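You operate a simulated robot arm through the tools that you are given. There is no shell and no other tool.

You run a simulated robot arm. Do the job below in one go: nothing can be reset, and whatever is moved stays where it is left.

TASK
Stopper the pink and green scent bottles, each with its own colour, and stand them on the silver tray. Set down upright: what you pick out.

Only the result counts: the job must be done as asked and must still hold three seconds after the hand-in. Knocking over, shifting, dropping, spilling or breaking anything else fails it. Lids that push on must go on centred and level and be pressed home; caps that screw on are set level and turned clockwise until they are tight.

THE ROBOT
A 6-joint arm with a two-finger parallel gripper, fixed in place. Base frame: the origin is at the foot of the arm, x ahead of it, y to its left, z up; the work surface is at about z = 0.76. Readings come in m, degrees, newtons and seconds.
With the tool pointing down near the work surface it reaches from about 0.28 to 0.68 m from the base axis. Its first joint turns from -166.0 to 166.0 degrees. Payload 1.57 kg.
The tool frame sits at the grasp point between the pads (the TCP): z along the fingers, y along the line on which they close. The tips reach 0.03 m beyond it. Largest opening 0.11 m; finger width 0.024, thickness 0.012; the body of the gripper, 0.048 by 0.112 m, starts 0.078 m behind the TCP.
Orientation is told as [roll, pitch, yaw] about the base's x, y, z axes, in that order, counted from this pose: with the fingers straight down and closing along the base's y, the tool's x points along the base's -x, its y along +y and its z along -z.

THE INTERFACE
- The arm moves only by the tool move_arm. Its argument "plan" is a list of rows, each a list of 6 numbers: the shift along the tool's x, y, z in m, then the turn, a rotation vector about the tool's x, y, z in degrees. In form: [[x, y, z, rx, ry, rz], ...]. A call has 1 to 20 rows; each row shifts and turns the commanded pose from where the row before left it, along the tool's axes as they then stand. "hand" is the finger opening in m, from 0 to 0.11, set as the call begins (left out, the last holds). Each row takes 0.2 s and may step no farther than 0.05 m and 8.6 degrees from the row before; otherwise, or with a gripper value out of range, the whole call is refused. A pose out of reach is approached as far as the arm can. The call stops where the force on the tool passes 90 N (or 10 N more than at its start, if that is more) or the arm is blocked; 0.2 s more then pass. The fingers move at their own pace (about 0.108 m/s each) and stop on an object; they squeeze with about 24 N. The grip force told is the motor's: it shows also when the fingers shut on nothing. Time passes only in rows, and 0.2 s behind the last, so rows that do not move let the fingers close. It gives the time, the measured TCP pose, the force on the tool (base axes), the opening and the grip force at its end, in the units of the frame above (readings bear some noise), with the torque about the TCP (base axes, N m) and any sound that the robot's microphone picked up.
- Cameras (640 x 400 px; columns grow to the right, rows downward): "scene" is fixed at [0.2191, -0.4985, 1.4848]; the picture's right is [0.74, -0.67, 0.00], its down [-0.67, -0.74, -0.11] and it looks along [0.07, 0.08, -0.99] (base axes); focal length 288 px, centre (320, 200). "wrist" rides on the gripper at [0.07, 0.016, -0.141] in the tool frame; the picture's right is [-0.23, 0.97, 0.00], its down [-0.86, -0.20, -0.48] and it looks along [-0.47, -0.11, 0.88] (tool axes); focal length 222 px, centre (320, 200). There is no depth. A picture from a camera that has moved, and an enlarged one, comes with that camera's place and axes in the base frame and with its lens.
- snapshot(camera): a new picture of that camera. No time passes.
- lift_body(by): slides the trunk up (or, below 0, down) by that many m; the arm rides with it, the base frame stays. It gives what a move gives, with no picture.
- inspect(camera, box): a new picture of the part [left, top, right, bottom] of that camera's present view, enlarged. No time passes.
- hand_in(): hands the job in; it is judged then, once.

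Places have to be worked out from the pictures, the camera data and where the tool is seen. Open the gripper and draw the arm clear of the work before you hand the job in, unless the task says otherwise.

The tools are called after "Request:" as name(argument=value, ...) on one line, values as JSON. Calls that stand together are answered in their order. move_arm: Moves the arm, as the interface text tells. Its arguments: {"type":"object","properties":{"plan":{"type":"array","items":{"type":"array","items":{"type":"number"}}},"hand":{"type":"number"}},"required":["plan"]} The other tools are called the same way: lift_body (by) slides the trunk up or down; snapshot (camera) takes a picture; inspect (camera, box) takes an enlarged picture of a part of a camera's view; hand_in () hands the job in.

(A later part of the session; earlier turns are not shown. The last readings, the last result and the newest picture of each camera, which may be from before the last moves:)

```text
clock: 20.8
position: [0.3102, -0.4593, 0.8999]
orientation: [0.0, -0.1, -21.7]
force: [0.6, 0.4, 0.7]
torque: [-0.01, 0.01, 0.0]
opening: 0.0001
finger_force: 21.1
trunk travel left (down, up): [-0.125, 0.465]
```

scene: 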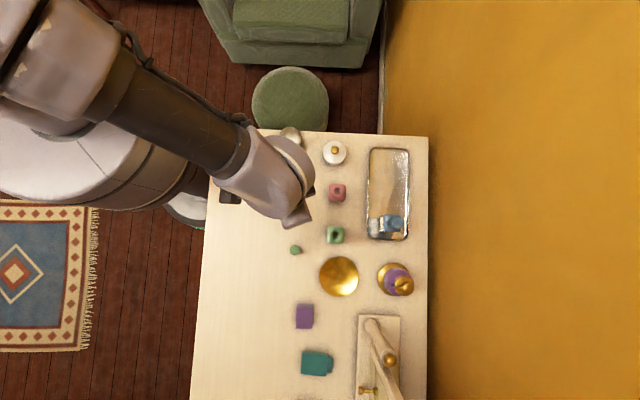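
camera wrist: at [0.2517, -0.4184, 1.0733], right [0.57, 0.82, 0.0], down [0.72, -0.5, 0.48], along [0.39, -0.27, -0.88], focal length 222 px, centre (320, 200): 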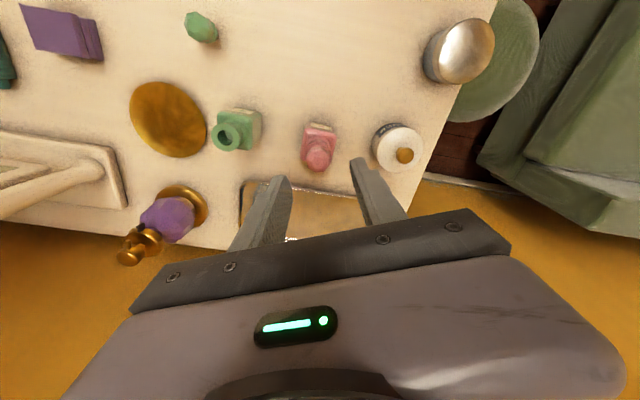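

No contact at TCP z 0.900 (tips 0.870). I take further 1 mm steps.

Request:
move_arm(plan=[[0, 0, 0.001, 0, 0, 0], [0, 0, 0.001, 0, 0, 0], [0, 0, 0.001, 0, 0, 0], [0, 0, 0, 0, 0, 0]])

Request:
inspect(camera="wrist", box=[285, 125, 355, 180])

```text
clock: 21.8
position: [0.311, -0.4595, 0.8987]
orientation: [-0.1, -0.2, -21.6]
force: [0.3, -0.7, 8.4]
torque: [-0.03, -0.04, -0.02]
opening: 0.0
finger_force: 21.1
trunk travel left (down, up): [-0.125, 0.465]
```

```text
7.27 times, centred on (320, 152) of wrist
camera zoom: at [0.2508, -0.4184, 1.0391], right [0.57, 0.82, 0.0], down [0.72, -0.5, 0.48], along [0.39, -0.27, -0.88], focal length 1615 px, centre (320, 546)
```

zoom: 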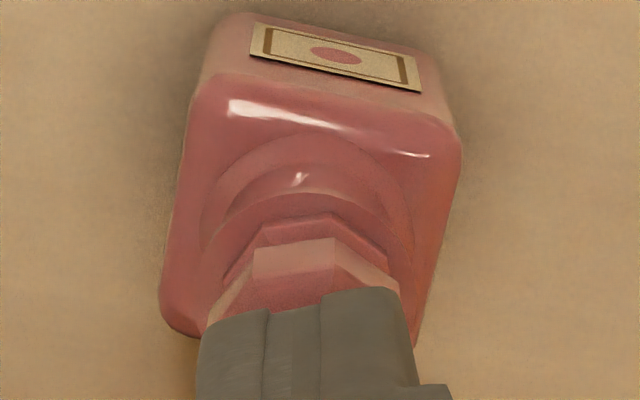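

Contact on the stopper top at 8 N, tip z about 0.868. I press further, watching whether it goes down or the force climbs.

Request:
move_arm(plan=[[0, 0, 0.001, 0, 0, 0], [0, 0, 0, 0, 0, 0]])

Request:
move_arm(plan=[[0, 0, 0.001, 0, 0, 0], [0, 0, 0, 0, 0, 0]])

Request:
inspect(camera="wrist", box=[285, 125, 355, 180])

```text
clock: 22.4
position: [0.3094, -0.4606, 0.8978]
orientation: [-0.1, -0.1, -21.6]
force: [1.0, 0.0, 20.2]
torque: [-0.01, -0.05, -0.03]
opening: 0.0
finger_force: 21.1
trunk travel left (down, up): [-0.125, 0.465]
```

```text
clock: 23.0
position: [0.309, -0.4599, 0.8977]
orientation: [-0.3, -0.1, -21.6]
force: [3.6, -1.4, 35.0]
torque: [-0.09, -0.09, -0.03]
opening: 0.0004
finger_force: 21.1
trunk travel left (down, up): [-0.125, 0.465]
```

```text
7.27 times, centred on (320, 152) of wrist
camera zoom: at [0.2503, -0.4179, 1.0385], right [0.57, 0.82, 0.0], down [0.72, -0.5, 0.48], along [0.4, -0.28, -0.88], focal length 1615 px, centre (320, 546)
```

zoom: 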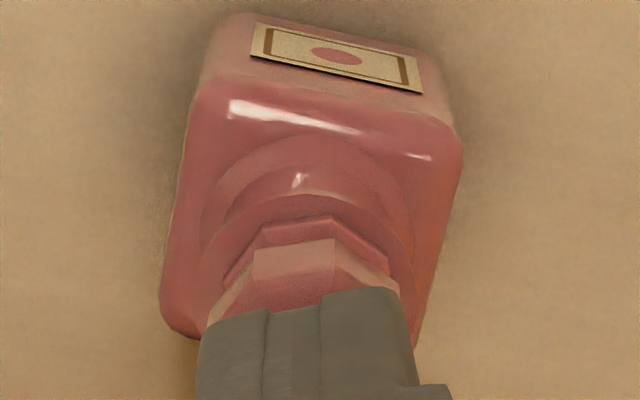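

Force climbed to 35 N without the stopper moving, consistent with the flange resting on the lip (18.5 mm plug fully in). One more millimetre for certainty, then I retreat.

Request:
move_arm(plan=[[0, 0, 0.001, 0, 0, 0], [0, 0, 0, 0, 0, 0]])

Request:
move_arm(plan=[[0, 0, -0.005, 0, 0, 0], [0, 0, -0.03, 0, 0, 0], [0, 0, -0.03, 0, 0, 0], [0, 0, 0, 0, 0, 0]])

Request:
inspect(camera="wrist", box=[295, 115, 345, 165])

```text
clock: 23.6
position: [0.3113, -0.4591, 0.8978]
orientation: [-0.1, -0.3, -21.6]
force: [5.1, -5.7, 51.2]
torque: [-0.21, -0.2, 0.01]
opening: 0.0
finger_force: 21.0
trunk travel left (down, up): [-0.125, 0.465]
```

```text
clock: 24.6
position: [0.3082, -0.4608, 0.9584]
orientation: [-0.1, 0.0, -21.6]
force: [0.2, -0.9, -0.1]
torque: [0.03, 0.01, 0.01]
opening: 0.0
finger_force: 21.0
trunk travel left (down, up): [-0.125, 0.465]
```

```text
8.00 times, centred on (320, 140) of wrist
camera zoom: at [0.2494, -0.4186, 1.0991], right [0.57, 0.82, 0.0], down [0.72, -0.5, 0.48], along [0.39, -0.27, -0.88], focal length 1777 px, centre (320, 680)
```

zoom: 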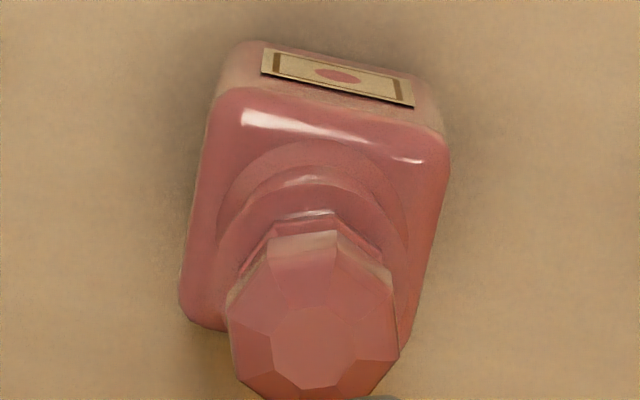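

Pink is stoppered, level and firm (51 N without movement). Next, the green stopper near (0.146, -0.494); I travel there at height with the fingers opened to 0.05.

Request:
move_arm(plan=[[0.0279, -0.01836, 0.0, 0, 0, 0], [0.0279, -0.01836, 0.0, 0, 0, 0], [0.0279, -0.01836, 0.02, 0, 0, 0], [0.0279, -0.01836, 0.02, 0, 0, 0], [0.0279, -0.01836, 0.02, 0, 0, 0], [0, 0, 0, 0, 0, 0]], hand=0.05)

Request:
snapshot(camera="wrist")

Request:
inspect(camera="wrist", box=[260, 120, 380, 195])

Request:
inspect(camera="scene", box=[310, 170, 360, 255])

```text
clock: 26.0
position: [0.1485, -0.4939, 0.8989]
orientation: [0.1, 0.0, -21.6]
force: [-0.1, -0.1, 1.1]
torque: [0.03, -0.01, -0.02]
opening: 0.0499
finger_force: 0.1
trunk travel left (down, up): [-0.125, 0.465]
```

```text
taken
camera wrist: at [0.0883, -0.4524, 1.0402], right [0.57, 0.82, 0.0], down [0.72, -0.5, 0.48], along [0.39, -0.27, -0.88], focal length 222 px, centre (320, 200)
```

wrist: 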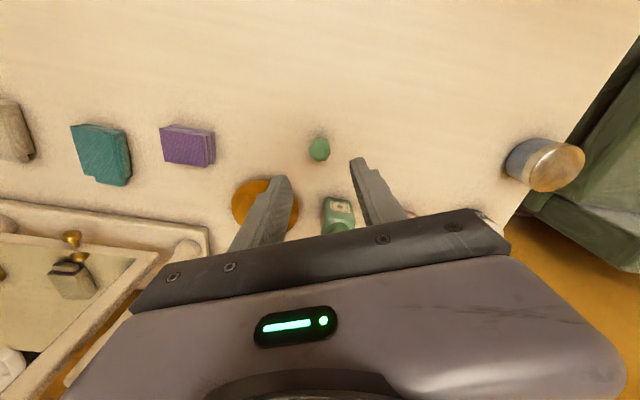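

```text
5.33 times, centred on (320, 158) of wrist
camera zoom: at [0.0883, -0.4524, 1.0402], right [0.57, 0.82, 0.0], down [0.72, -0.5, 0.48], along [0.39, -0.27, -0.88], focal length 1185 px, centre (320, 427)
```

zoom: 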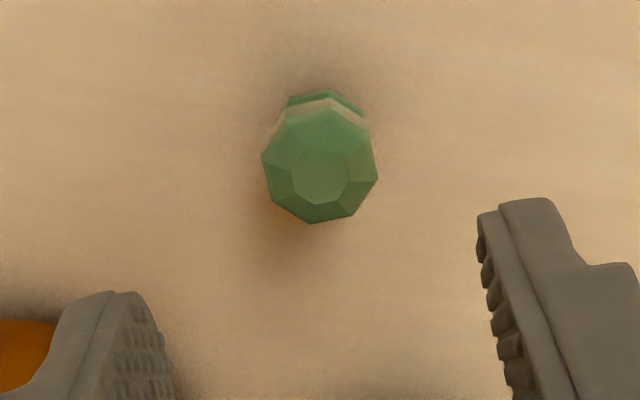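

```text
4.71 times, centred on (335, 212) of scene
camera zoom: at [0.2191, -0.4985, 1.4848], right [0.74, -0.67, 0.0], down [-0.67, -0.74, -0.11], along [0.07, 0.08, -0.99], focal length 1354 px, centre (249, 141)
```

zoom: 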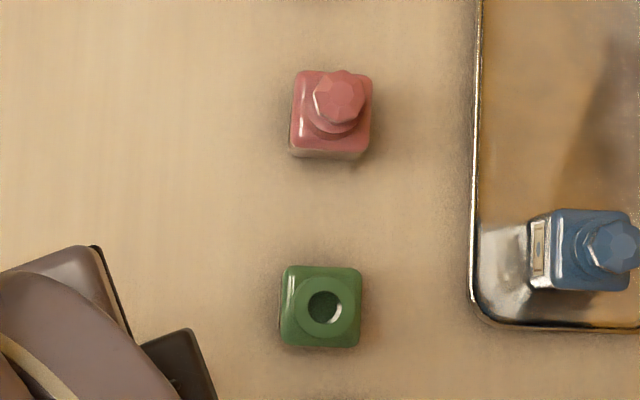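

Green's stopper is nearly under the TCP, flats facing the pads. I correct slightly (+1 mm in tool y) and lower to TCP z 0.83 for a check.

Request:
move_arm(plan=[[-0.0005, 0.001, 0.03, 0, 0, 0], [0, 0, 0.0395, 0, 0, 0], [0, 0, 0, 0, 0, 0]])

Request:
inspect(camera="wrist", box=[240, 120, 400, 220])

```text
clock: 26.8
position: [0.1503, -0.4925, 0.8299]
orientation: [0.0, 0.0, -21.7]
force: [0.5, 0.3, 0.1]
torque: [-0.02, -0.01, 0.03]
opening: 0.0502
finger_force: 0.0
trunk travel left (down, up): [-0.125, 0.465]
```

```text
4.00 times, centred on (320, 170) of wrist
camera zoom: at [0.0904, -0.4507, 0.9695], right [0.57, 0.82, 0.0], down [0.72, -0.5, 0.48], along [0.39, -0.27, -0.88], focal length 888 px, centre (320, 320)
```

zoom: 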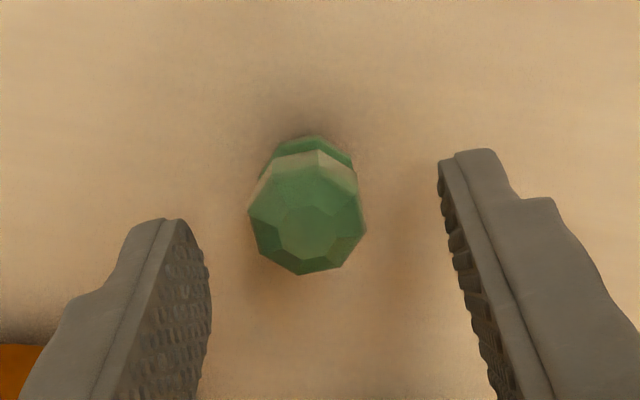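

The stopper now reads about 2 mm toward the left finger, so I shift -1.8 mm in tool y and lower to the grip height 0.8125.

Request:
move_arm(plan=[[0.0008, -0.0018, 0, 0, 0, 0], [0, 0, 0.0175, 0, 0, 0], [0, 0, 0, 0, 0, 0]])

Request:
inspect(camera="wrist", box=[240, 120, 400, 220])

```text
clock: 27.6
position: [0.1474, -0.4959, 0.8111]
orientation: [-0.1, 0.0, -21.5]
force: [0.6, -0.5, -0.3]
torque: [-0.01, 0.01, 0.02]
opening: 0.0501
finger_force: 0.1
trunk travel left (down, up): [-0.125, 0.465]
```

```text
4.00 times, centred on (320, 170) of wrist
camera zoom: at [0.0877, -0.4532, 0.9521], right [0.57, 0.82, 0.0], down [0.72, -0.5, 0.48], along [0.39, -0.27, -0.88], focal length 888 px, centre (320, 320)
```

zoom: 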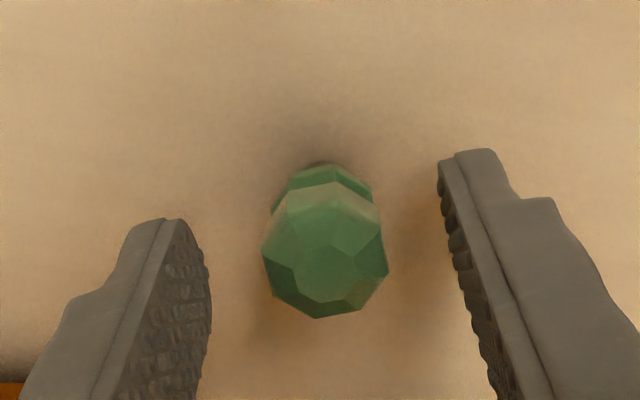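

The arm's actual step was larger than commanded (readings agree), leaving the stopper about 1.5 mm toward the right finger. I nudge +1.5 mm and look again.

Request:
move_arm(plan=[[0, 0.0015, 0, 0, 0, 0], [0, 0, 0, 0, 0, 0]])

Request:
inspect(camera="wrist", box=[240, 120, 400, 220])

```text
clock: 28.2
position: [0.1475, -0.4936, 0.8124]
orientation: [0.0, 0.0, -21.7]
force: [0.4, -0.1, 1.2]
torque: [-0.02, 0.0, 0.02]
opening: 0.0499
finger_force: 0.1
trunk travel left (down, up): [-0.125, 0.465]
```

```text
4.00 times, centred on (320, 170) of wrist
camera zoom: at [0.0882, -0.4518, 0.9526], right [0.57, 0.82, 0.0], down [0.72, -0.5, 0.48], along [0.39, -0.27, -0.88], focal length 888 px, centre (320, 320)
```

zoom: 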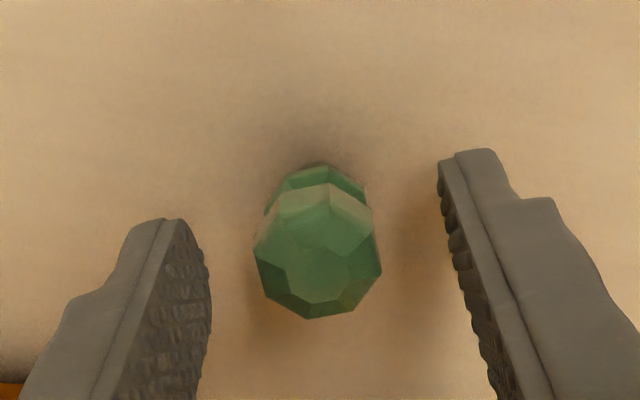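

Now the stopper appears at the same image position as the pink one did when held. I close on it.

Request:
move_arm(plan=[[0, 0, 0, 0, 0, 0], [0, 0, 0, 0, 0, 0], [0, 0, 0, 0, 0, 0]], hand=0.015)

Request:
move_arm(plan=[[0, 0, -0.02, 0, 0, 0], [0, 0, -0.04, 0, 0, 0], [0, 0, -0.04, 0, 0, 0], [0, 0, 0, 0, 0, 0]])

Request:
inspect(camera="wrist", box=[240, 120, 400, 220])

```text
clock: 29.0
position: [0.1473, -0.4929, 0.8116]
orientation: [0.1, 0.0, -21.6]
force: [-0.1, 0.7, 1.2]
torque: [0.04, -0.04, 0.02]
opening: 0.0219
finger_force: 23.9
trunk travel left (down, up): [-0.125, 0.465]
```

```text
clock: 30.0
position: [0.1459, -0.4949, 0.9104]
orientation: [0.0, -0.1, -21.6]
force: [0.9, 0.0, -0.9]
torque: [0.04, 0.02, 0.01]
opening: 0.0218
finger_force: 23.6
trunk travel left (down, up): [-0.125, 0.465]
```

```text
4.00 times, centred on (320, 170) of wrist
camera zoom: at [0.0865, -0.4533, 1.0521], right [0.57, 0.82, 0.0], down [0.72, -0.5, 0.48], along [0.39, -0.27, -0.88], focal length 888 px, centre (320, 320)
```

zoom: 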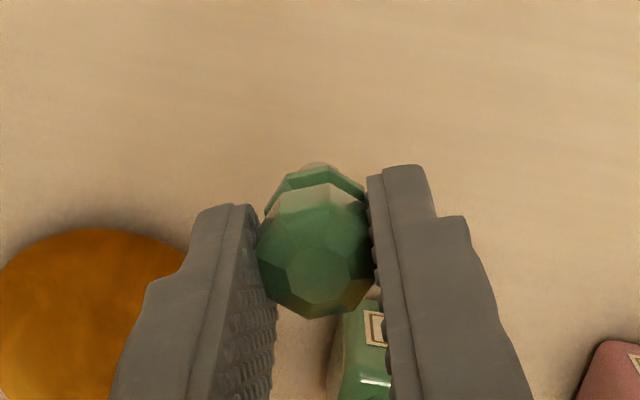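

The green stopper is held just like the pink one was. I carry it over the green bottle mouth at about (0.240, -0.530) with 4 cm clearance and look.

Request:
move_arm(plan=[[-0.0333, 0.0001, -0.0077, 0, 0, 0], [-0.0333, 0.0001, -0.0077, 0, 0, 0], [-0.0333, 0.0001, -0.0076, 0, 0, 0], [0, 0, 0, 0, 0, 0]])

Request:
inspect(camera="wrist", box=[295, 130, 345, 170])

Request:
inspect(camera="wrist", box=[260, 120, 380, 220])

```text
clock: 31.0
position: [0.2397, -0.528, 0.9334]
orientation: [0.0, 0.0, -21.6]
force: [0.6, -0.1, -1.4]
torque: [0.04, 0.04, -0.03]
opening: 0.0215
finger_force: 24.0
trunk travel left (down, up): [-0.125, 0.465]
```

```text
10.00 times, centred on (320, 150) of wrist
camera zoom: at [0.1799, -0.4881, 1.0749], right [0.57, 0.82, 0.0], down [0.72, -0.5, 0.48], along [0.39, -0.27, -0.88], focal length 2221 px, centre (320, 700)
```

zoom: 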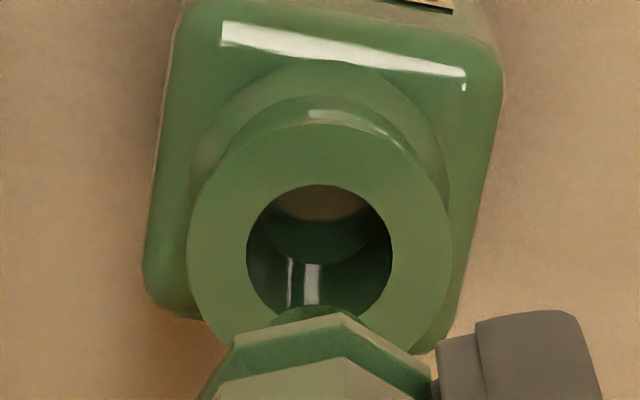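

```text
4.00 times, centred on (320, 170) of wrist
camera zoom: at [0.1799, -0.4881, 1.0749], right [0.57, 0.82, 0.0], down [0.72, -0.5, 0.48], along [0.39, -0.27, -0.88], focal length 888 px, centre (320, 320)
```

zoom: 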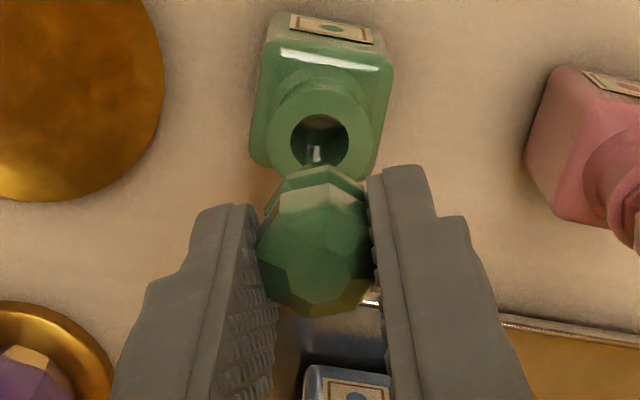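

The hole is centred on the stopper axis in y and about 1 mm toward -x. I correct and lower 28 mm, then compare again.

Request:
move_arm(plan=[[-0.001, 0, 0.014, 0, 0, 0], [0, 0, 0.014, 0, 0, 0], [0, 0, 0.008, 0, 0, 0], [0, 0, 0, 0, 0, 0]])

Request:
inspect(camera="wrist", box=[295, 140, 345, 180])

```text
clock: 32.0
position: [0.2401, -0.5299, 0.8993]
orientation: [0.0, -0.1, -21.6]
force: [0.1, 0.4, -1.3]
torque: [-0.01, 0.01, -0.01]
opening: 0.0221
finger_force: 24.1
trunk travel left (down, up): [-0.125, 0.465]
```

```text
10.00 times, centred on (320, 160) of wrist
camera zoom: at [0.1808, -0.4888, 1.0397], right [0.57, 0.82, 0.0], down [0.72, -0.5, 0.48], along [0.39, -0.27, -0.88], focal length 2221 px, centre (320, 600)
```

zoom: 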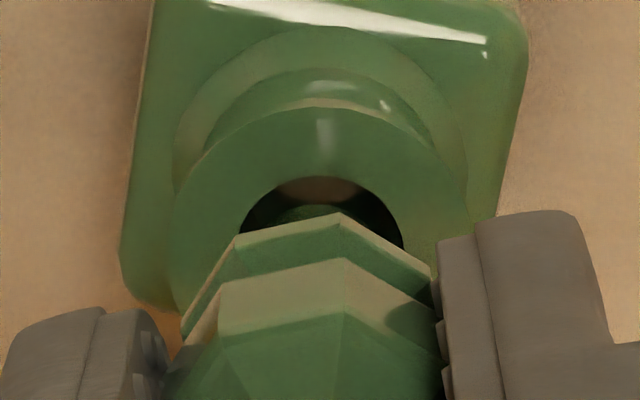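

The picture matches the pink case at this stage almost exactly, so alignment is good. I lower 8 mm gently into the hole.

Request:
move_arm(plan=[[0, 0, 0.002, 0, 0, 0], [0, 0, 0.002, 0, 0, 0], [0, 0, 0.002, 0, 0, 0], [0, 0, 0.002, 0, 0, 0], [0, 0, 0.002, 0, 0, 0], [0, 0, 0, 0, 0, 0]])

Request:
inspect(camera="wrist", box=[295, 140, 345, 180])

```text
clock: 33.4
position: [0.2396, -0.5297, 0.8897]
orientation: [0.0, -0.1, -21.5]
force: [-0.2, 0.4, 0.2]
torque: [0.01, 0.03, 0.02]
opening: 0.022
finger_force: 23.8
trunk travel left (down, up): [-0.125, 0.465]
```

```text
10.00 times, centred on (320, 160) of wrist
camera zoom: at [0.1805, -0.4886, 1.0306], right [0.57, 0.82, 0.0], down [0.72, -0.5, 0.48], along [0.39, -0.27, -0.88], focal length 2221 px, centre (320, 600)
```

zoom: 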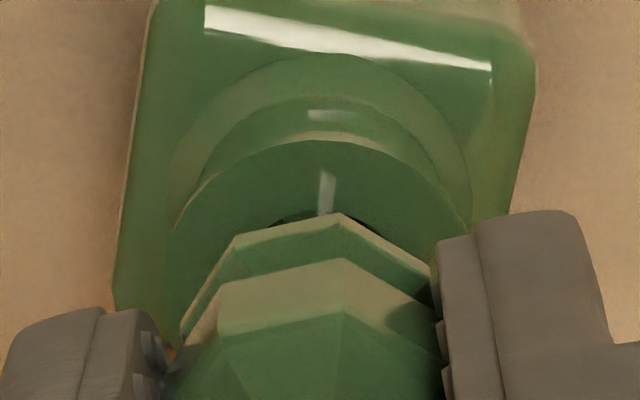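

Entered freely with no force. I lower 10 mm more in 2 mm steps.

Request:
move_arm(plan=[[0, 0, 0.002, 0, 0, 0], [0, 0, 0.002, 0, 0, 0], [0, 0, 0.002, 0, 0, 0], [0, 0, 0.002, 0, 0, 0], [0, 0, 0.002, 0, 0, 0], [0, 0, 0, 0, 0, 0]])

Request:
inspect(camera="wrist", box=[295, 140, 345, 180])

```text
clock: 34.8
position: [0.2399, -0.5302, 0.8789]
orientation: [0.0, -0.1, -21.6]
force: [0.4, -0.1, -0.3]
torque: [-0.04, -0.02, 0.01]
opening: 0.0221
finger_force: 24.2
trunk travel left (down, up): [-0.125, 0.465]
```

```text
10.00 times, centred on (320, 160) of wrist
camera zoom: at [0.1807, -0.4893, 1.0204], right [0.57, 0.82, 0.0], down [0.72, -0.5, 0.48], along [0.39, -0.27, -0.88], focal length 2221 px, centre (320, 600)
```

zoom: 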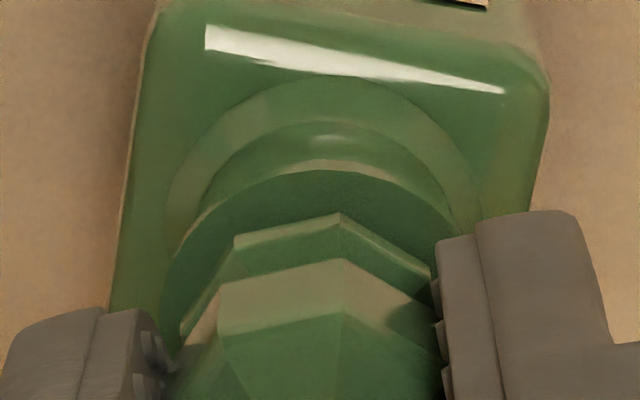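

Still free at z 0.879; seat expected near 0.875. I go on in 1 mm steps until the force shows contact.

Request:
move_arm(plan=[[0, 0, 0.001, 0, 0, 0], [0, 0, 0.001, 0, 0, 0], [0, 0, 0.001, 0, 0, 0], [0, 0, 0, 0, 0, 0]])

Request:
move_arm(plan=[[0, 0, 0.001, 0, 0, 0], [0, 0, 0, 0, 0, 0]])

Request:
inspect(camera="wrist", box=[295, 140, 345, 180])

```text
clock: 35.8
position: [0.2398, -0.5313, 0.8766]
orientation: [0.0, 0.1, -21.6]
force: [0.5, -0.3, -0.7]
torque: [0.0, -0.03, -0.03]
opening: 0.0222
finger_force: 23.2
trunk travel left (down, up): [-0.125, 0.465]
```

```text
clock: 36.4
position: [0.2396, -0.5311, 0.8762]
orientation: [0.0, 0.0, -21.5]
force: [1.1, 0.5, 0.9]
torque: [-0.01, -0.07, 0.02]
opening: 0.0219
finger_force: 23.9
trunk travel left (down, up): [-0.125, 0.465]
```

```text
10.00 times, centred on (320, 160) of wrist
camera zoom: at [0.1808, -0.4891, 1.0166], right [0.57, 0.82, 0.0], down [0.72, -0.5, 0.48], along [0.39, -0.27, -0.88], focal length 2221 px, centre (320, 600)
```

zoom: 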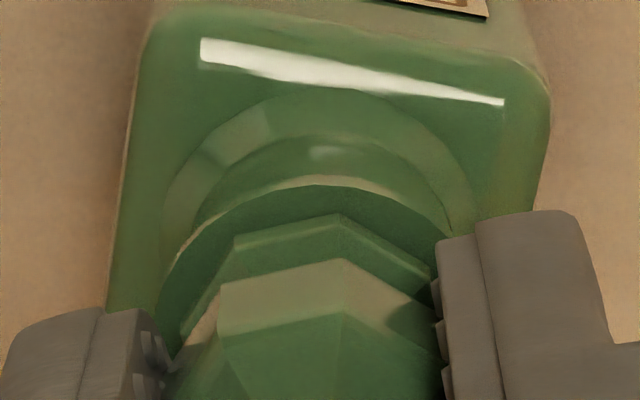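

Almost seated at z 0.876. Two more 1 mm steps to reach firm contact.

Request:
move_arm(plan=[[0, 0, 0.001, 0, 0, 0], [0, 0, 0, 0, 0, 0]])

Request:
move_arm(plan=[[0, 0, 0.0007, 0, 0, 0], [0, 0, 0, 0, 0, 0]])

Request:
inspect(camera="wrist", box=[295, 140, 345, 180])

```text
clock: 37.0
position: [0.2412, -0.5297, 0.8745]
orientation: [0.1, 0.0, -21.6]
force: [1.0, 0.1, -1.1]
torque: [-0.01, -0.01, 0.0]
opening: 0.0223
finger_force: 23.9
trunk travel left (down, up): [-0.125, 0.465]
```

```text
clock: 37.6
position: [0.2412, -0.5303, 0.8747]
orientation: [0.0, -0.1, -21.5]
force: [-0.5, 1.3, 3.4]
torque: [0.02, 0.02, 0.0]
opening: 0.0218
finger_force: 24.1
trunk travel left (down, up): [-0.125, 0.465]
```

```text
10.00 times, centred on (320, 160) of wrist
camera zoom: at [0.1809, -0.4891, 1.015], right [0.57, 0.82, 0.0], down [0.72, -0.5, 0.48], along [0.39, -0.27, -0.88], focal length 2221 px, centre (320, 600)
```

zoom: 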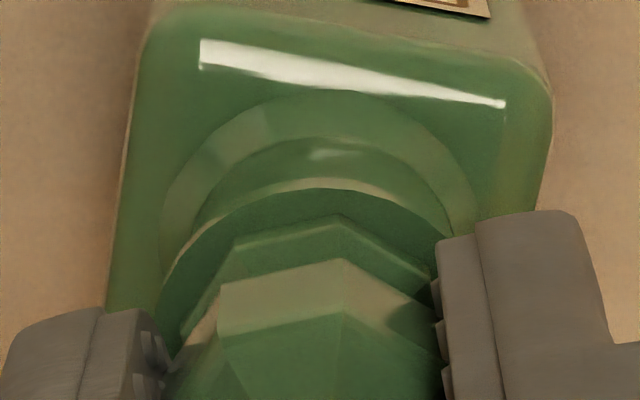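

Light contact begins (3.4 N). I press another millimetre with the grip, then release.

Request:
move_arm(plan=[[0, 0, 0.001, 0, 0, 0], [0, 0, 0, 0, 0, 0]])

Request:
inspect(camera="wrist", box=[295, 140, 345, 180])

```text
clock: 38.2
position: [0.2399, -0.5304, 0.874]
orientation: [-0.1, -0.2, -21.6]
force: [-0.2, -0.9, 19.2]
torque: [0.08, 0.1, 0.0]
opening: 0.0222
finger_force: 23.8
trunk travel left (down, up): [-0.125, 0.465]
```

```text
10.00 times, centred on (320, 160) of wrist
camera zoom: at [0.1808, -0.4887, 1.0147], right [0.57, 0.82, 0.0], down [0.72, -0.5, 0.48], along [0.39, -0.28, -0.88], focal length 2221 px, centre (320, 600)
```

zoom: 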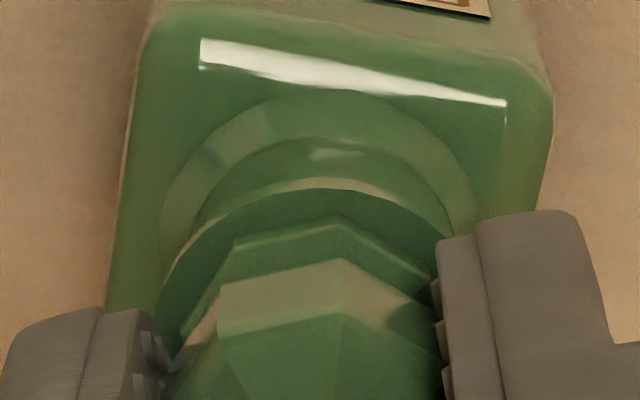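

Firm at 19 N. I ease off 1 mm, open the fingers and rise, then close them above the stopper for pressing.

Request:
move_arm(plan=[[0, 0, -0.001, 0, 0, 0], [0, 0, 0, 0, 0, 0]])

Request:
move_arm(plan=[[0, 0, 0, 0, 0, 0], [0, 0, 0, 0, 0, 0]], hand=0.05)

Request:
move_arm(plan=[[0, 0, -0.03, 0, 0, 0], [0, 0, -0.03, 0, 0, 0], [0, 0, 0, 0, 0, 0]])

Request:
inspect(camera="wrist", box=[302, 130, 342, 175])

```text
clock: 38.8
position: [0.241, -0.5297, 0.874]
orientation: [0.0, 0.1, -21.6]
force: [1.1, -3.3, 14.3]
torque: [-0.09, -0.02, -0.01]
opening: 0.0222
finger_force: 23.8
trunk travel left (down, up): [-0.125, 0.465]
```

```text
clock: 39.4
position: [0.2402, -0.5302, 0.8736]
orientation: [0.0, -0.1, -21.6]
force: [-0.5, -0.4, 0.2]
torque: [-0.02, 0.01, 0.03]
opening: 0.0498
finger_force: 0.1
trunk travel left (down, up): [-0.125, 0.465]
```

```text
clock: 40.2
position: [0.2396, -0.5294, 0.9324]
orientation: [-0.1, 0.1, -21.7]
force: [-0.2, 1.0, 0.5]
torque: [-0.02, 0.0, 0.01]
opening: 0.0501
finger_force: 0.1
trunk travel left (down, up): [-0.125, 0.465]
```

```text
8.89 times, centred on (322, 152) of wrist
camera zoom: at [0.1806, -0.4888, 1.0728], right [0.57, 0.82, 0.0], down [0.72, -0.5, 0.48], along [0.39, -0.27, -0.88], focal length 1974 px, centre (302, 622)
```

zoom: 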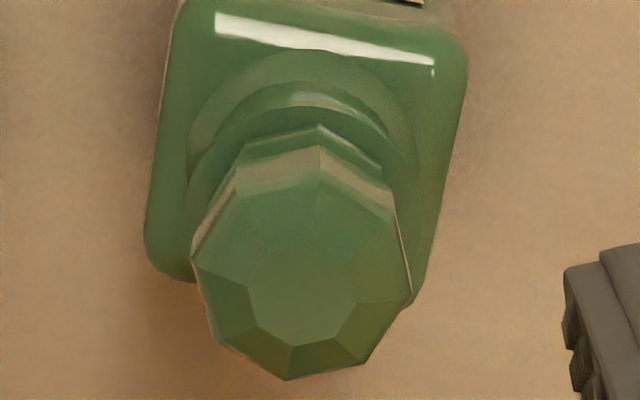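

Green's stopper is concentric and level as well. I close the fingers and press on its top.

Request:
move_arm(plan=[[0, 0, 0, 0, 0, 0], [0, 0, 0, 0, 0, 0], [0, 0, 0.015, 0, 0, 0], [0, 0, 0.01, 0, 0, 0], [0, 0, 0.005, 0, 0, 0], [0, 0, 0, 0, 0, 0]], hand=0.0)

Request:
move_arm(plan=[[0, 0, 0.0015, 0, 0, 0], [0, 0, 0.0015, 0, 0, 0], [0, 0, 0.0015, 0, 0, 0], [0, 0, 0, 0, 0, 0]])

```text
clock: 41.6
position: [0.2411, -0.5311, 0.9035]
orientation: [-0.1, 0.0, -21.6]
force: [0.1, 0.0, 0.4]
torque: [0.0, 0.0, -0.02]
opening: 0.0002
finger_force: 20.9
trunk travel left (down, up): [-0.125, 0.465]
```

```text
clock: 42.6
position: [0.2404, -0.5307, 0.8988]
orientation: [0.0, 0.0, -21.6]
force: [-0.1, -0.2, -0.4]
torque: [-0.01, -0.01, -0.01]
opening: 0.0002
finger_force: 21.5
trunk travel left (down, up): [-0.125, 0.465]
```

No contact yet at 0.899; I continue with 1 mm steps, reading the force each time.

Request:
move_arm(plan=[[0, 0, 0.001, 0, 0, 0], [0, 0, 0.001, 0, 0, 0], [0, 0, 0, 0, 0, 0]])

Request:
move_arm(plan=[[0, 0, 0.001, 0, 0, 0], [0, 0, 0, 0, 0, 0]])

Request:
move_arm(plan=[[0, 0, 0.001, 0, 0, 0], [0, 0, 0, 0, 0, 0]])

```text
clock: 43.4
position: [0.2391, -0.53, 0.8988]
orientation: [-0.1, 0.0, -21.6]
force: [2.8, -1.5, 13.1]
torque: [-0.02, -0.05, -0.01]
opening: 0.0
finger_force: 21.1
trunk travel left (down, up): [-0.125, 0.465]
```

```text
clock: 44.0
position: [0.2404, -0.5293, 0.8984]
orientation: [-0.2, -0.2, -21.6]
force: [4.1, -3.6, 30.0]
torque: [-0.1, -0.12, -0.01]
opening: 0.0
finger_force: 21.3
trunk travel left (down, up): [-0.125, 0.465]
```

```text
clock: 44.6
position: [0.2403, -0.5295, 0.8989]
orientation: [-0.2, -0.2, -21.6]
force: [5.1, -3.5, 47.3]
torque: [-0.12, -0.21, 0.01]
opening: 0.0001
finger_force: 20.9
trunk travel left (down, up): [-0.125, 0.465]
```

Green is firm too (47 N, no movement, same height as pink). I rise, turn the tool to yaw -42 to match the bottle faces, and move above the pink bottle with the fingers opened.

Request:
move_arm(plan=[[0, 0, -0.005, 0, 0, 0], [0, 0, -0.03, 0, 0, 0], [0, 0, -0.025, 0, 0, 0], [0, 0, 0, 0, 0, 6.8], [0, 0, 0, 0, 0, 6.8], [0, 0, 0, 0, 0, 6.8], [-0.0017, 0.033, 0, 0, 0, 0], [-0.0017, 0.033, 0, 0, 0, 0], [-0.0017, 0.033, 0, 0, 0, 0], [0, 0, 0, 0, 0, 0]], hand=0.07)

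Request:
snapshot(camera="wrist")

Request:
inspect(camera="wrist", box=[240, 100, 400, 200])

Request:
inspect(camera="scene", box=[310, 140, 430, 260])

```text
clock: 46.8
position: [0.3103, -0.4619, 0.9535]
orientation: [0.0, 0.0, -42.0]
force: [-0.4, -0.2, -0.3]
torque: [-0.03, 0.01, 0.0]
opening: 0.07
finger_force: 0.0
trunk travel left (down, up): [-0.125, 0.465]
```

```text
taken
camera wrist: at [0.2687, -0.4011, 1.094], right [0.82, 0.57, 0.0], down [0.5, -0.72, 0.48], along [0.27, -0.39, -0.88], focal length 222 px, centre (320, 200)
```

wrist: 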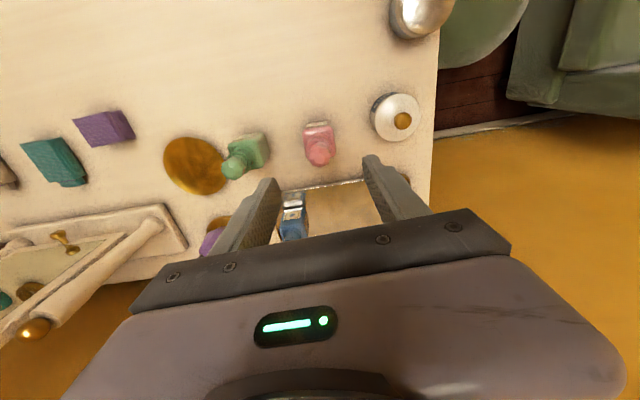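

```text
4.00 times, centred on (320, 150) of wrist
camera zoom: at [0.2687, -0.4011, 1.094], right [0.82, 0.57, 0.0], down [0.5, -0.72, 0.48], along [0.27, -0.39, -0.88], focal length 888 px, centre (320, 400)
```

zoom: 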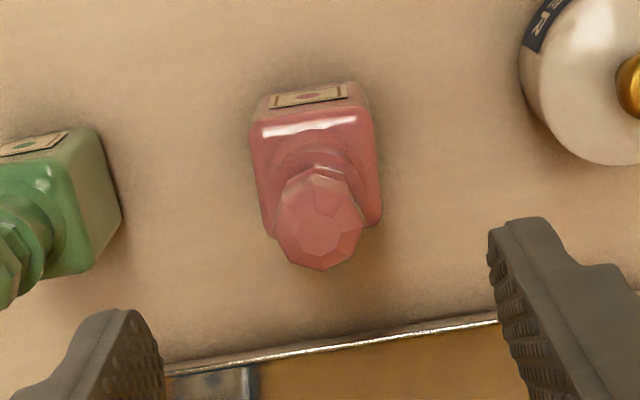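

```text
3.33 times, centred on (370, 200) of scene
camera zoom: at [0.2191, -0.4985, 1.4848], right [0.74, -0.67, 0.0], down [-0.67, -0.74, -0.11], along [0.07, 0.08, -0.99], focal length 959 px, centre (153, 200)
```

zoom: 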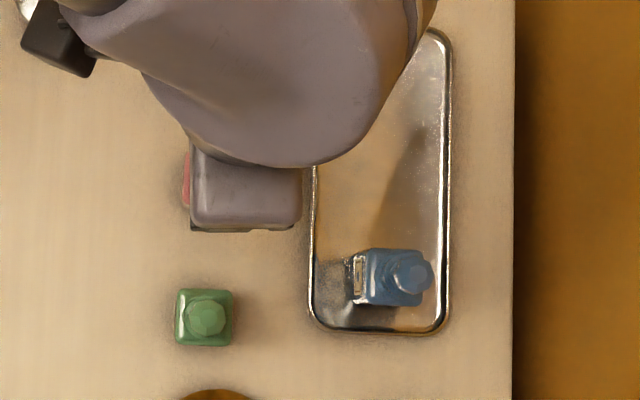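

The TCP is over the pink bottle, whose faces are turned about 3 deg from the tool. I turn 3 deg more and lower to 0.84 first with the fingers at 0.07.

Request:
move_arm(plan=[[0, 0, 0, 0, 0, 3.2], [0, 0, 0.04, 0, 0, 0], [0, 0, 0.04, 0, 0, 0], [0, 0, 0.033, 0, 0, 0], [0, 0, 0, 0, 0, 0]], hand=0.07)

Request:
snapshot(camera="wrist")

Request:
inspect(camera="wrist", box=[240, 120, 400, 220])

```text
clock: 48.0
position: [0.3103, -0.4611, 0.8415]
orientation: [-0.1, 0.0, -45.2]
force: [0.7, 0.1, -0.9]
torque: [-0.01, 0.0, -0.03]
opening: 0.0697
finger_force: 0.1
trunk travel left (down, up): [-0.125, 0.465]
```

```text
taken
camera wrist: at [0.272, -0.3985, 0.9823], right [0.85, 0.53, 0.0], down [0.46, -0.75, 0.48], along [0.25, -0.41, -0.88], focal length 222 px, centre (320, 200)
```

wrist: 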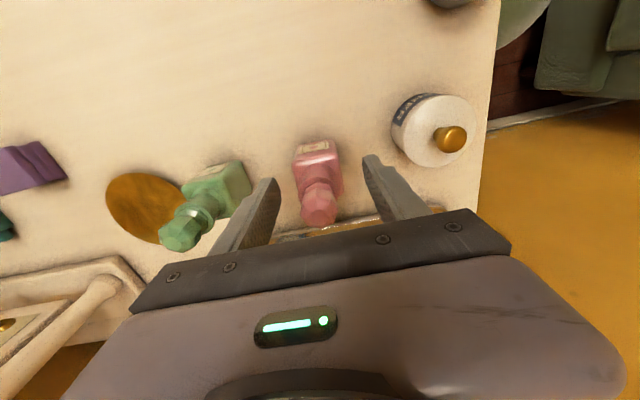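

```text
4.00 times, centred on (320, 170) of wrist
camera zoom: at [0.272, -0.3985, 0.9823], right [0.85, 0.53, 0.0], down [0.46, -0.75, 0.48], along [0.25, -0.41, -0.88], focal length 888 px, centre (320, 320)
```

zoom: 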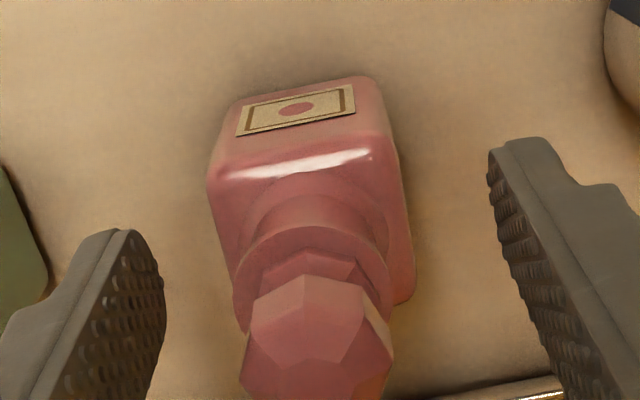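

The bottle stands squarely between the fingers. I lower to TCP z 0.802 (tips 12 mm above the table) and close on the body.

Request:
move_arm(plan=[[0, 0, 0.02, 0, 0, 0], [0, 0, 0.018, 0, 0, 0], [0, 0, 0, 0, 0, 0]])

Request:
move_arm(plan=[[0, 0, 0, 0, 0, 0], [0, 0, 0, 0, 0, 0], [0, 0, 0, 0, 0, 0]], hand=0.03)

Request:
inspect(camera="wrist", box=[240, 120, 400, 220])

```text
clock: 48.8
position: [0.3111, -0.459, 0.8044]
orientation: [0.1, 0.1, -45.2]
force: [-0.3, 0.0, -0.3]
torque: [0.01, 0.01, -0.04]
opening: 0.0694
finger_force: 0.0
trunk travel left (down, up): [-0.125, 0.465]
```

```text
clock: 49.6
position: [0.3103, -0.4585, 0.8037]
orientation: [0.0, 0.0, -45.1]
force: [0.3, 0.3, -1.1]
torque: [0.02, -0.07, 0.03]
opening: 0.0398
finger_force: 24.3
trunk travel left (down, up): [-0.125, 0.465]
```

```text
4.00 times, centred on (320, 170) of wrist
camera zoom: at [0.273, -0.398, 0.9448], right [0.85, 0.52, 0.0], down [0.46, -0.75, 0.48], along [0.25, -0.41, -0.88], focal length 888 px, centre (320, 320)
```

zoom: 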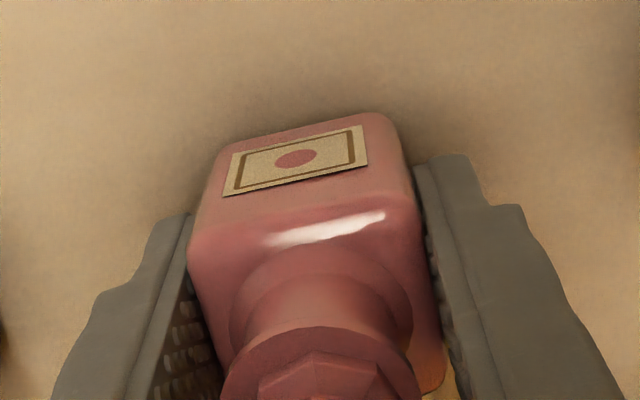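

Held at 39.8 mm with 24 N. I lift it 10 cm straight up and then carry it above the upper part of the tray, target about (0.453, -0.483).

Request:
move_arm(plan=[[0, 0, -0.02, 0, 0, 0], [0, 0, -0.04, 0, 0, 0], [0, 0, -0.047, 0, 0, 0], [0, 0, 0, 0, 0, 0]])

Request:
move_arm(plan=[[-0.0293, 0.0209, 0, 0, 0, 0], [-0.0293, 0.0209, 0, 0, 0, 0], [-0.0293, 0.0209, 0, 0, 0, 0], [-0.0293, 0.0209, 0, 0, 0, 0], [0, 0, 0, 0, 0, 0]])

Request:
snapshot(camera="wrist")

Request:
snapshot(camera="scene")

```text
clock: 50.6
position: [0.3112, -0.4607, 0.9118]
orientation: [0.0, 0.0, -45.1]
force: [-0.3, -0.8, -2.9]
torque: [0.01, 0.03, 0.0]
opening: 0.04
finger_force: 23.9
trunk travel left (down, up): [-0.125, 0.465]
```

```text
clock: 51.8
position: [0.4547, -0.4835, 0.9089]
orientation: [0.0, 0.1, -45.2]
force: [0.7, -0.4, -2.5]
torque: [-0.01, 0.02, 0.0]
opening: 0.0395
finger_force: 24.2
trunk travel left (down, up): [-0.125, 0.465]
```

```text
taken
camera wrist: at [0.4156, -0.4223, 1.0502], right [0.85, 0.52, 0.0], down [0.46, -0.75, 0.48], along [0.25, -0.41, -0.88], focal length 222 px, centre (320, 200)
```

wrist: 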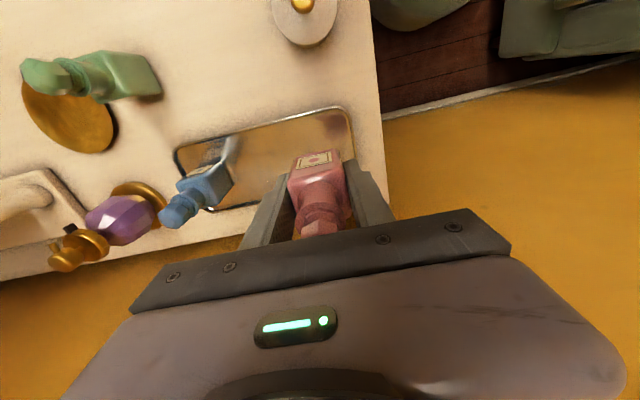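

```text
taken
```

scene: 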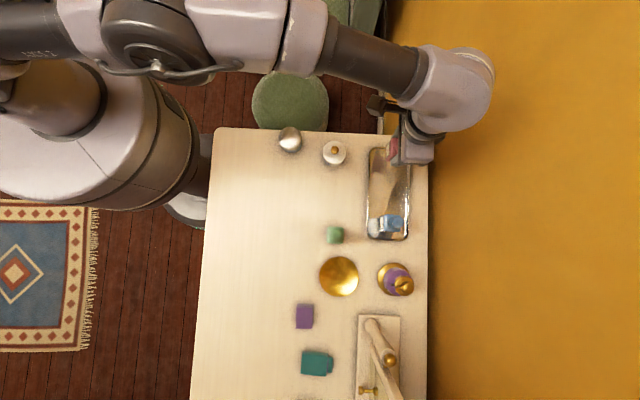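

The arm reaches this spot. I enlarge the wrist view to place the bottle against the tray's rim and corner before lowering.

Request:
inspect(camera="wrist", box=[160, 90, 400, 240])

Request:
inspect(camera="scene", box=[355, 130, 435, 250])

```text
2.67 times, centred on (280, 165) of wrist
camera zoom: at [0.4156, -0.4223, 1.0502], right [0.85, 0.52, 0.0], down [0.46, -0.75, 0.48], along [0.25, -0.41, -0.88], focal length 592 px, centre (427, 293)
```

zoom: 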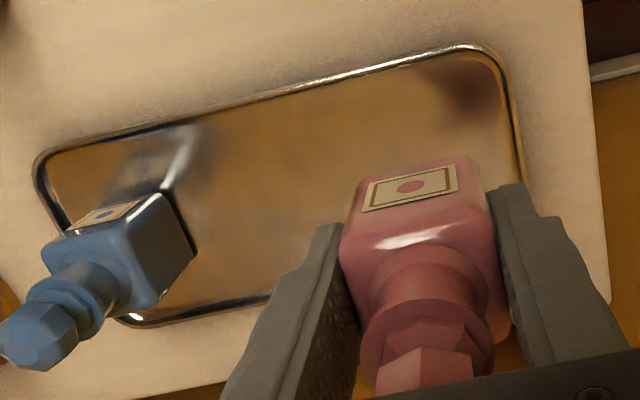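

```text
3.33 times, centred on (395, 190) of scene
camera zoom: at [0.2191, -0.4985, 1.4848], right [0.74, -0.67, 0.0], down [-0.67, -0.74, -0.11], along [0.07, 0.08, -0.99], focal length 959 px, centre (70, 233)
```

zoom: 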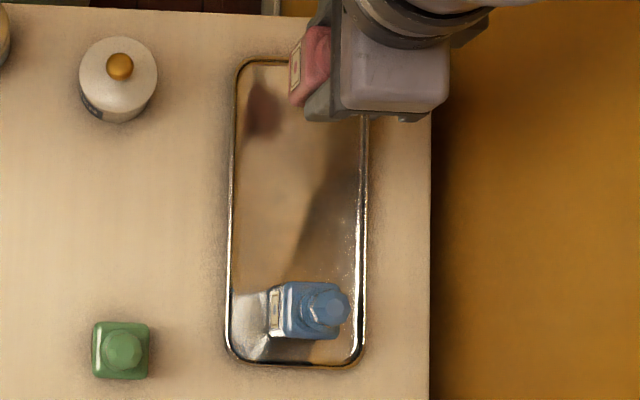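

The tray's near rim lies 36 mm away in tool +x and its end rim 45 mm in +y, both parallel to the tool, so the bottle will land fully inside. I lower 9 cm, keeping upright.

Request:
move_arm(plan=[[0, 0, 0.03, 0, 0, 0], [0, 0, 0.03, 0, 0, 0], [0, 0, 0.025, 0, 0, 0], [0, 0, 0.007, 0, 0, 0], [0, 0, 0, 0, 0, 0]])

Request:
inspect(camera="wrist", box=[160, 90, 400, 240])

```text
clock: 53.0
position: [0.4523, -0.4835, 0.8178]
orientation: [0.0, 0.0, -45.2]
force: [0.4, -0.3, -2.8]
torque: [0.03, 0.03, -0.04]
opening: 0.0399
finger_force: 24.1
trunk travel left (down, up): [-0.125, 0.465]
```

```text
2.67 times, centred on (280, 165) of wrist
camera zoom: at [0.4147, -0.4228, 0.9592], right [0.85, 0.52, 0.0], down [0.46, -0.75, 0.48], along [0.25, -0.41, -0.88], focal length 592 px, centre (427, 293)
```

zoom: 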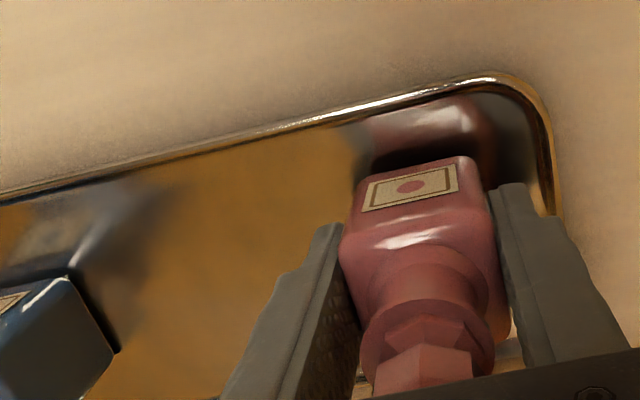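

The bottle hovers about 1 cm above the tray floor, clear of the rims. I lower in 2 mm steps, then 1 mm, feeling for contact.

Request:
move_arm(plan=[[0, 0, 0.002, 0, 0, 0], [0, 0, 0.002, 0, 0, 0], [0, 0, 0.002, 0, 0, 0], [0, 0, 0.001, 0, 0, 0], [0, 0, 0, 0, 0, 0]])

Request:
move_arm(plan=[[0, 0, 0.001, 0, 0, 0], [0, 0, 0.001, 0, 0, 0], [0, 0, 0, 0, 0, 0]])

```text
clock: 54.2
position: [0.4533, -0.4846, 0.8124]
orientation: [0.0, 0.0, -45.2]
force: [-0.6, -0.1, -2.0]
torque: [-0.01, -0.03, 0.03]
opening: 0.0398
finger_force: 24.2
trunk travel left (down, up): [-0.125, 0.465]
```

```text
clock: 55.0
position: [0.4526, -0.4834, 0.8126]
orientation: [0.0, -0.1, -45.3]
force: [2.1, 1.4, 12.0]
torque: [0.25, 0.08, -0.05]
opening: 0.0397
finger_force: 24.4
trunk travel left (down, up): [-0.125, 0.465]
```

Contact with 12 N at z 0.8125. The torque suggests the near edge touches first, so I look closely before releasing.

Request:
inspect(camera="wrist", box=[260, 90, 400, 190])

Request:
inspect(camera="scene", box=[365, 130, 425, 180])

```text
4.00 times, centred on (330, 140) of wrist
camera zoom: at [0.414, -0.4221, 0.9526], right [0.85, 0.52, 0.0], down [0.46, -0.75, 0.48], along [0.25, -0.41, -0.88], focal length 888 px, centre (280, 440)
```

zoom: 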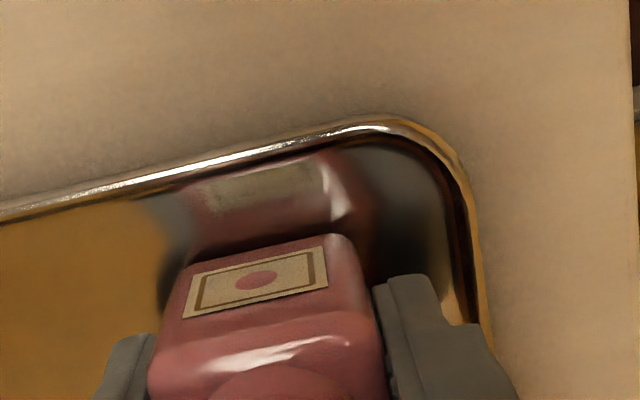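

```text
8.00 times, centred on (395, 155) of scene
camera zoom: at [0.2191, -0.4985, 1.4848], right [0.74, -0.67, 0.0], down [-0.67, -0.74, -0.11], along [0.07, 0.08, -0.99], focal length 2302 px, centre (-280, 560)
```

zoom: 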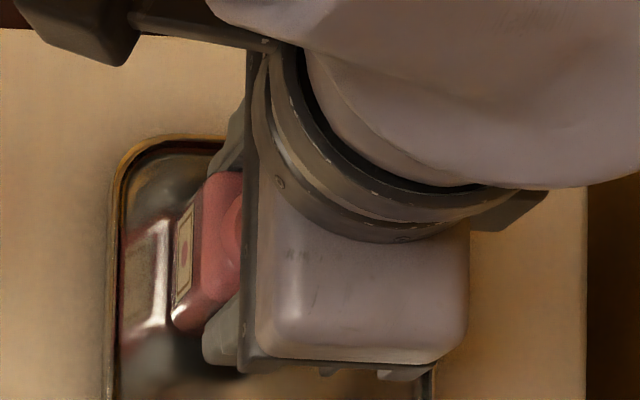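

The bottle's lower edge meets its own mirror image in the tray floor, so it stands on the tray, clear of the rims. I ease the pressure by half a millimetre and open the fingers only 5 mm each side.

Request:
move_arm(plan=[[0, 0, -0.0005, 0, 0, 0], [0, 0, 0, 0, 0, 0]])

Request:
move_arm(plan=[[0, 0, 0, 0, 0, 0], [0, 0, 0, 0, 0, 0]], hand=0.05)

Request:
inspect(camera="wrist", box=[260, 90, 400, 190])

```text
clock: 55.6
position: [0.4528, -0.4843, 0.8122]
orientation: [0.0, -0.1, -45.3]
force: [1.5, 2.0, 12.8]
torque: [0.18, 0.04, -0.06]
opening: 0.0397
finger_force: 24.2
trunk travel left (down, up): [-0.125, 0.465]
```

```text
clock: 56.2
position: [0.453, -0.4855, 0.8099]
orientation: [0.0, 0.0, -45.1]
force: [-0.6, 0.0, -0.2]
torque: [0.02, -0.02, 0.0]
opening: 0.0501
finger_force: 0.0
trunk travel left (down, up): [-0.125, 0.465]
```

```text
4.00 times, centred on (330, 140) of wrist
camera zoom: at [0.4144, -0.4229, 0.9517], right [0.85, 0.52, 0.0], down [0.46, -0.75, 0.48], along [0.25, -0.41, -0.88], focal length 888 px, centre (280, 440)
```

zoom: 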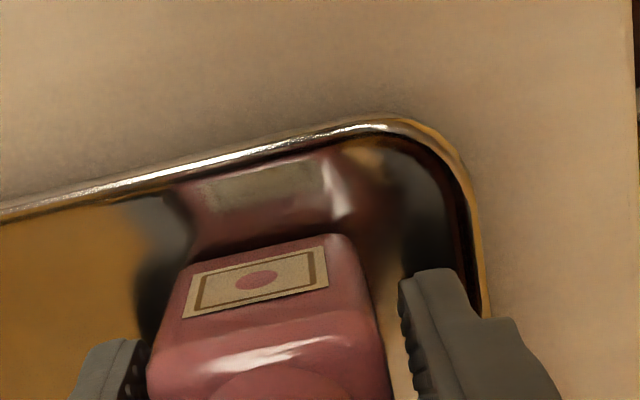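

Released; the bottle did not move. I rise straight up 13 cm and check how it stands.

Request:
move_arm(plan=[[0, 0, -0.02, 0, 0, 0], [0, 0, -0.03, 0, 0, 0], [0, 0, -0.04, 0, 0, 0], [0, 0, -0.04, 0, 0, 0], [0, 0, 0, 0, 0, 0]])

Request:
snapshot(camera="wrist")

Request:
inspect(camera="wrist", box=[260, 90, 400, 190])

```text
clock: 57.4
position: [0.4532, -0.4831, 0.9403]
orientation: [0.0, -0.1, -45.2]
force: [0.3, -0.3, -0.2]
torque: [-0.03, 0.0, 0.01]
opening: 0.0503
finger_force: 0.0
trunk travel left (down, up): [-0.125, 0.465]
```

```text
taken
camera wrist: at [0.4156, -0.4221, 1.0816], right [0.85, 0.53, 0.0], down [0.46, -0.75, 0.48], along [0.25, -0.41, -0.88], focal length 222 px, centre (320, 200)
```

wrist: 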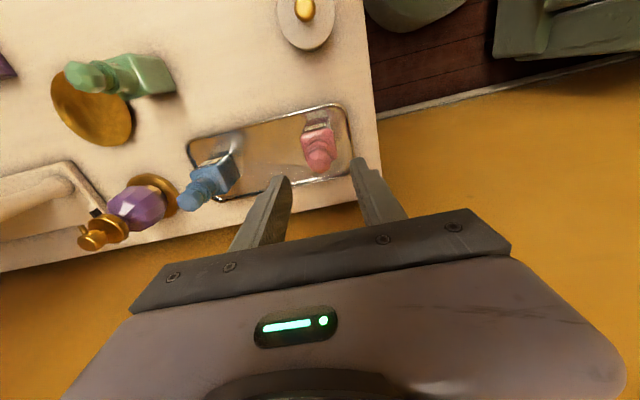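

```text
4.00 times, centred on (330, 140) of wrist
camera zoom: at [0.4156, -0.4221, 1.0816], right [0.85, 0.53, 0.0], down [0.46, -0.75, 0.48], along [0.25, -0.41, -0.88], focal length 888 px, centre (280, 440)
```

zoom: 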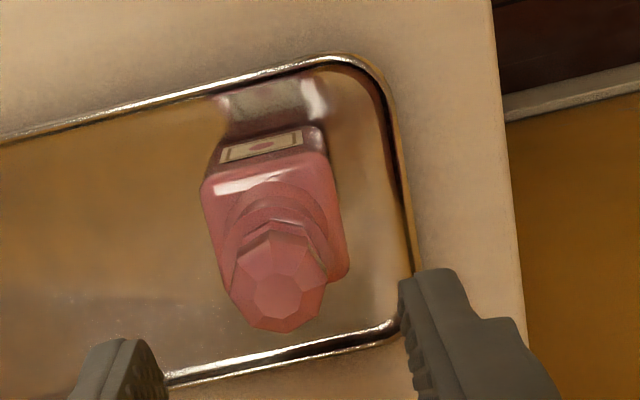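

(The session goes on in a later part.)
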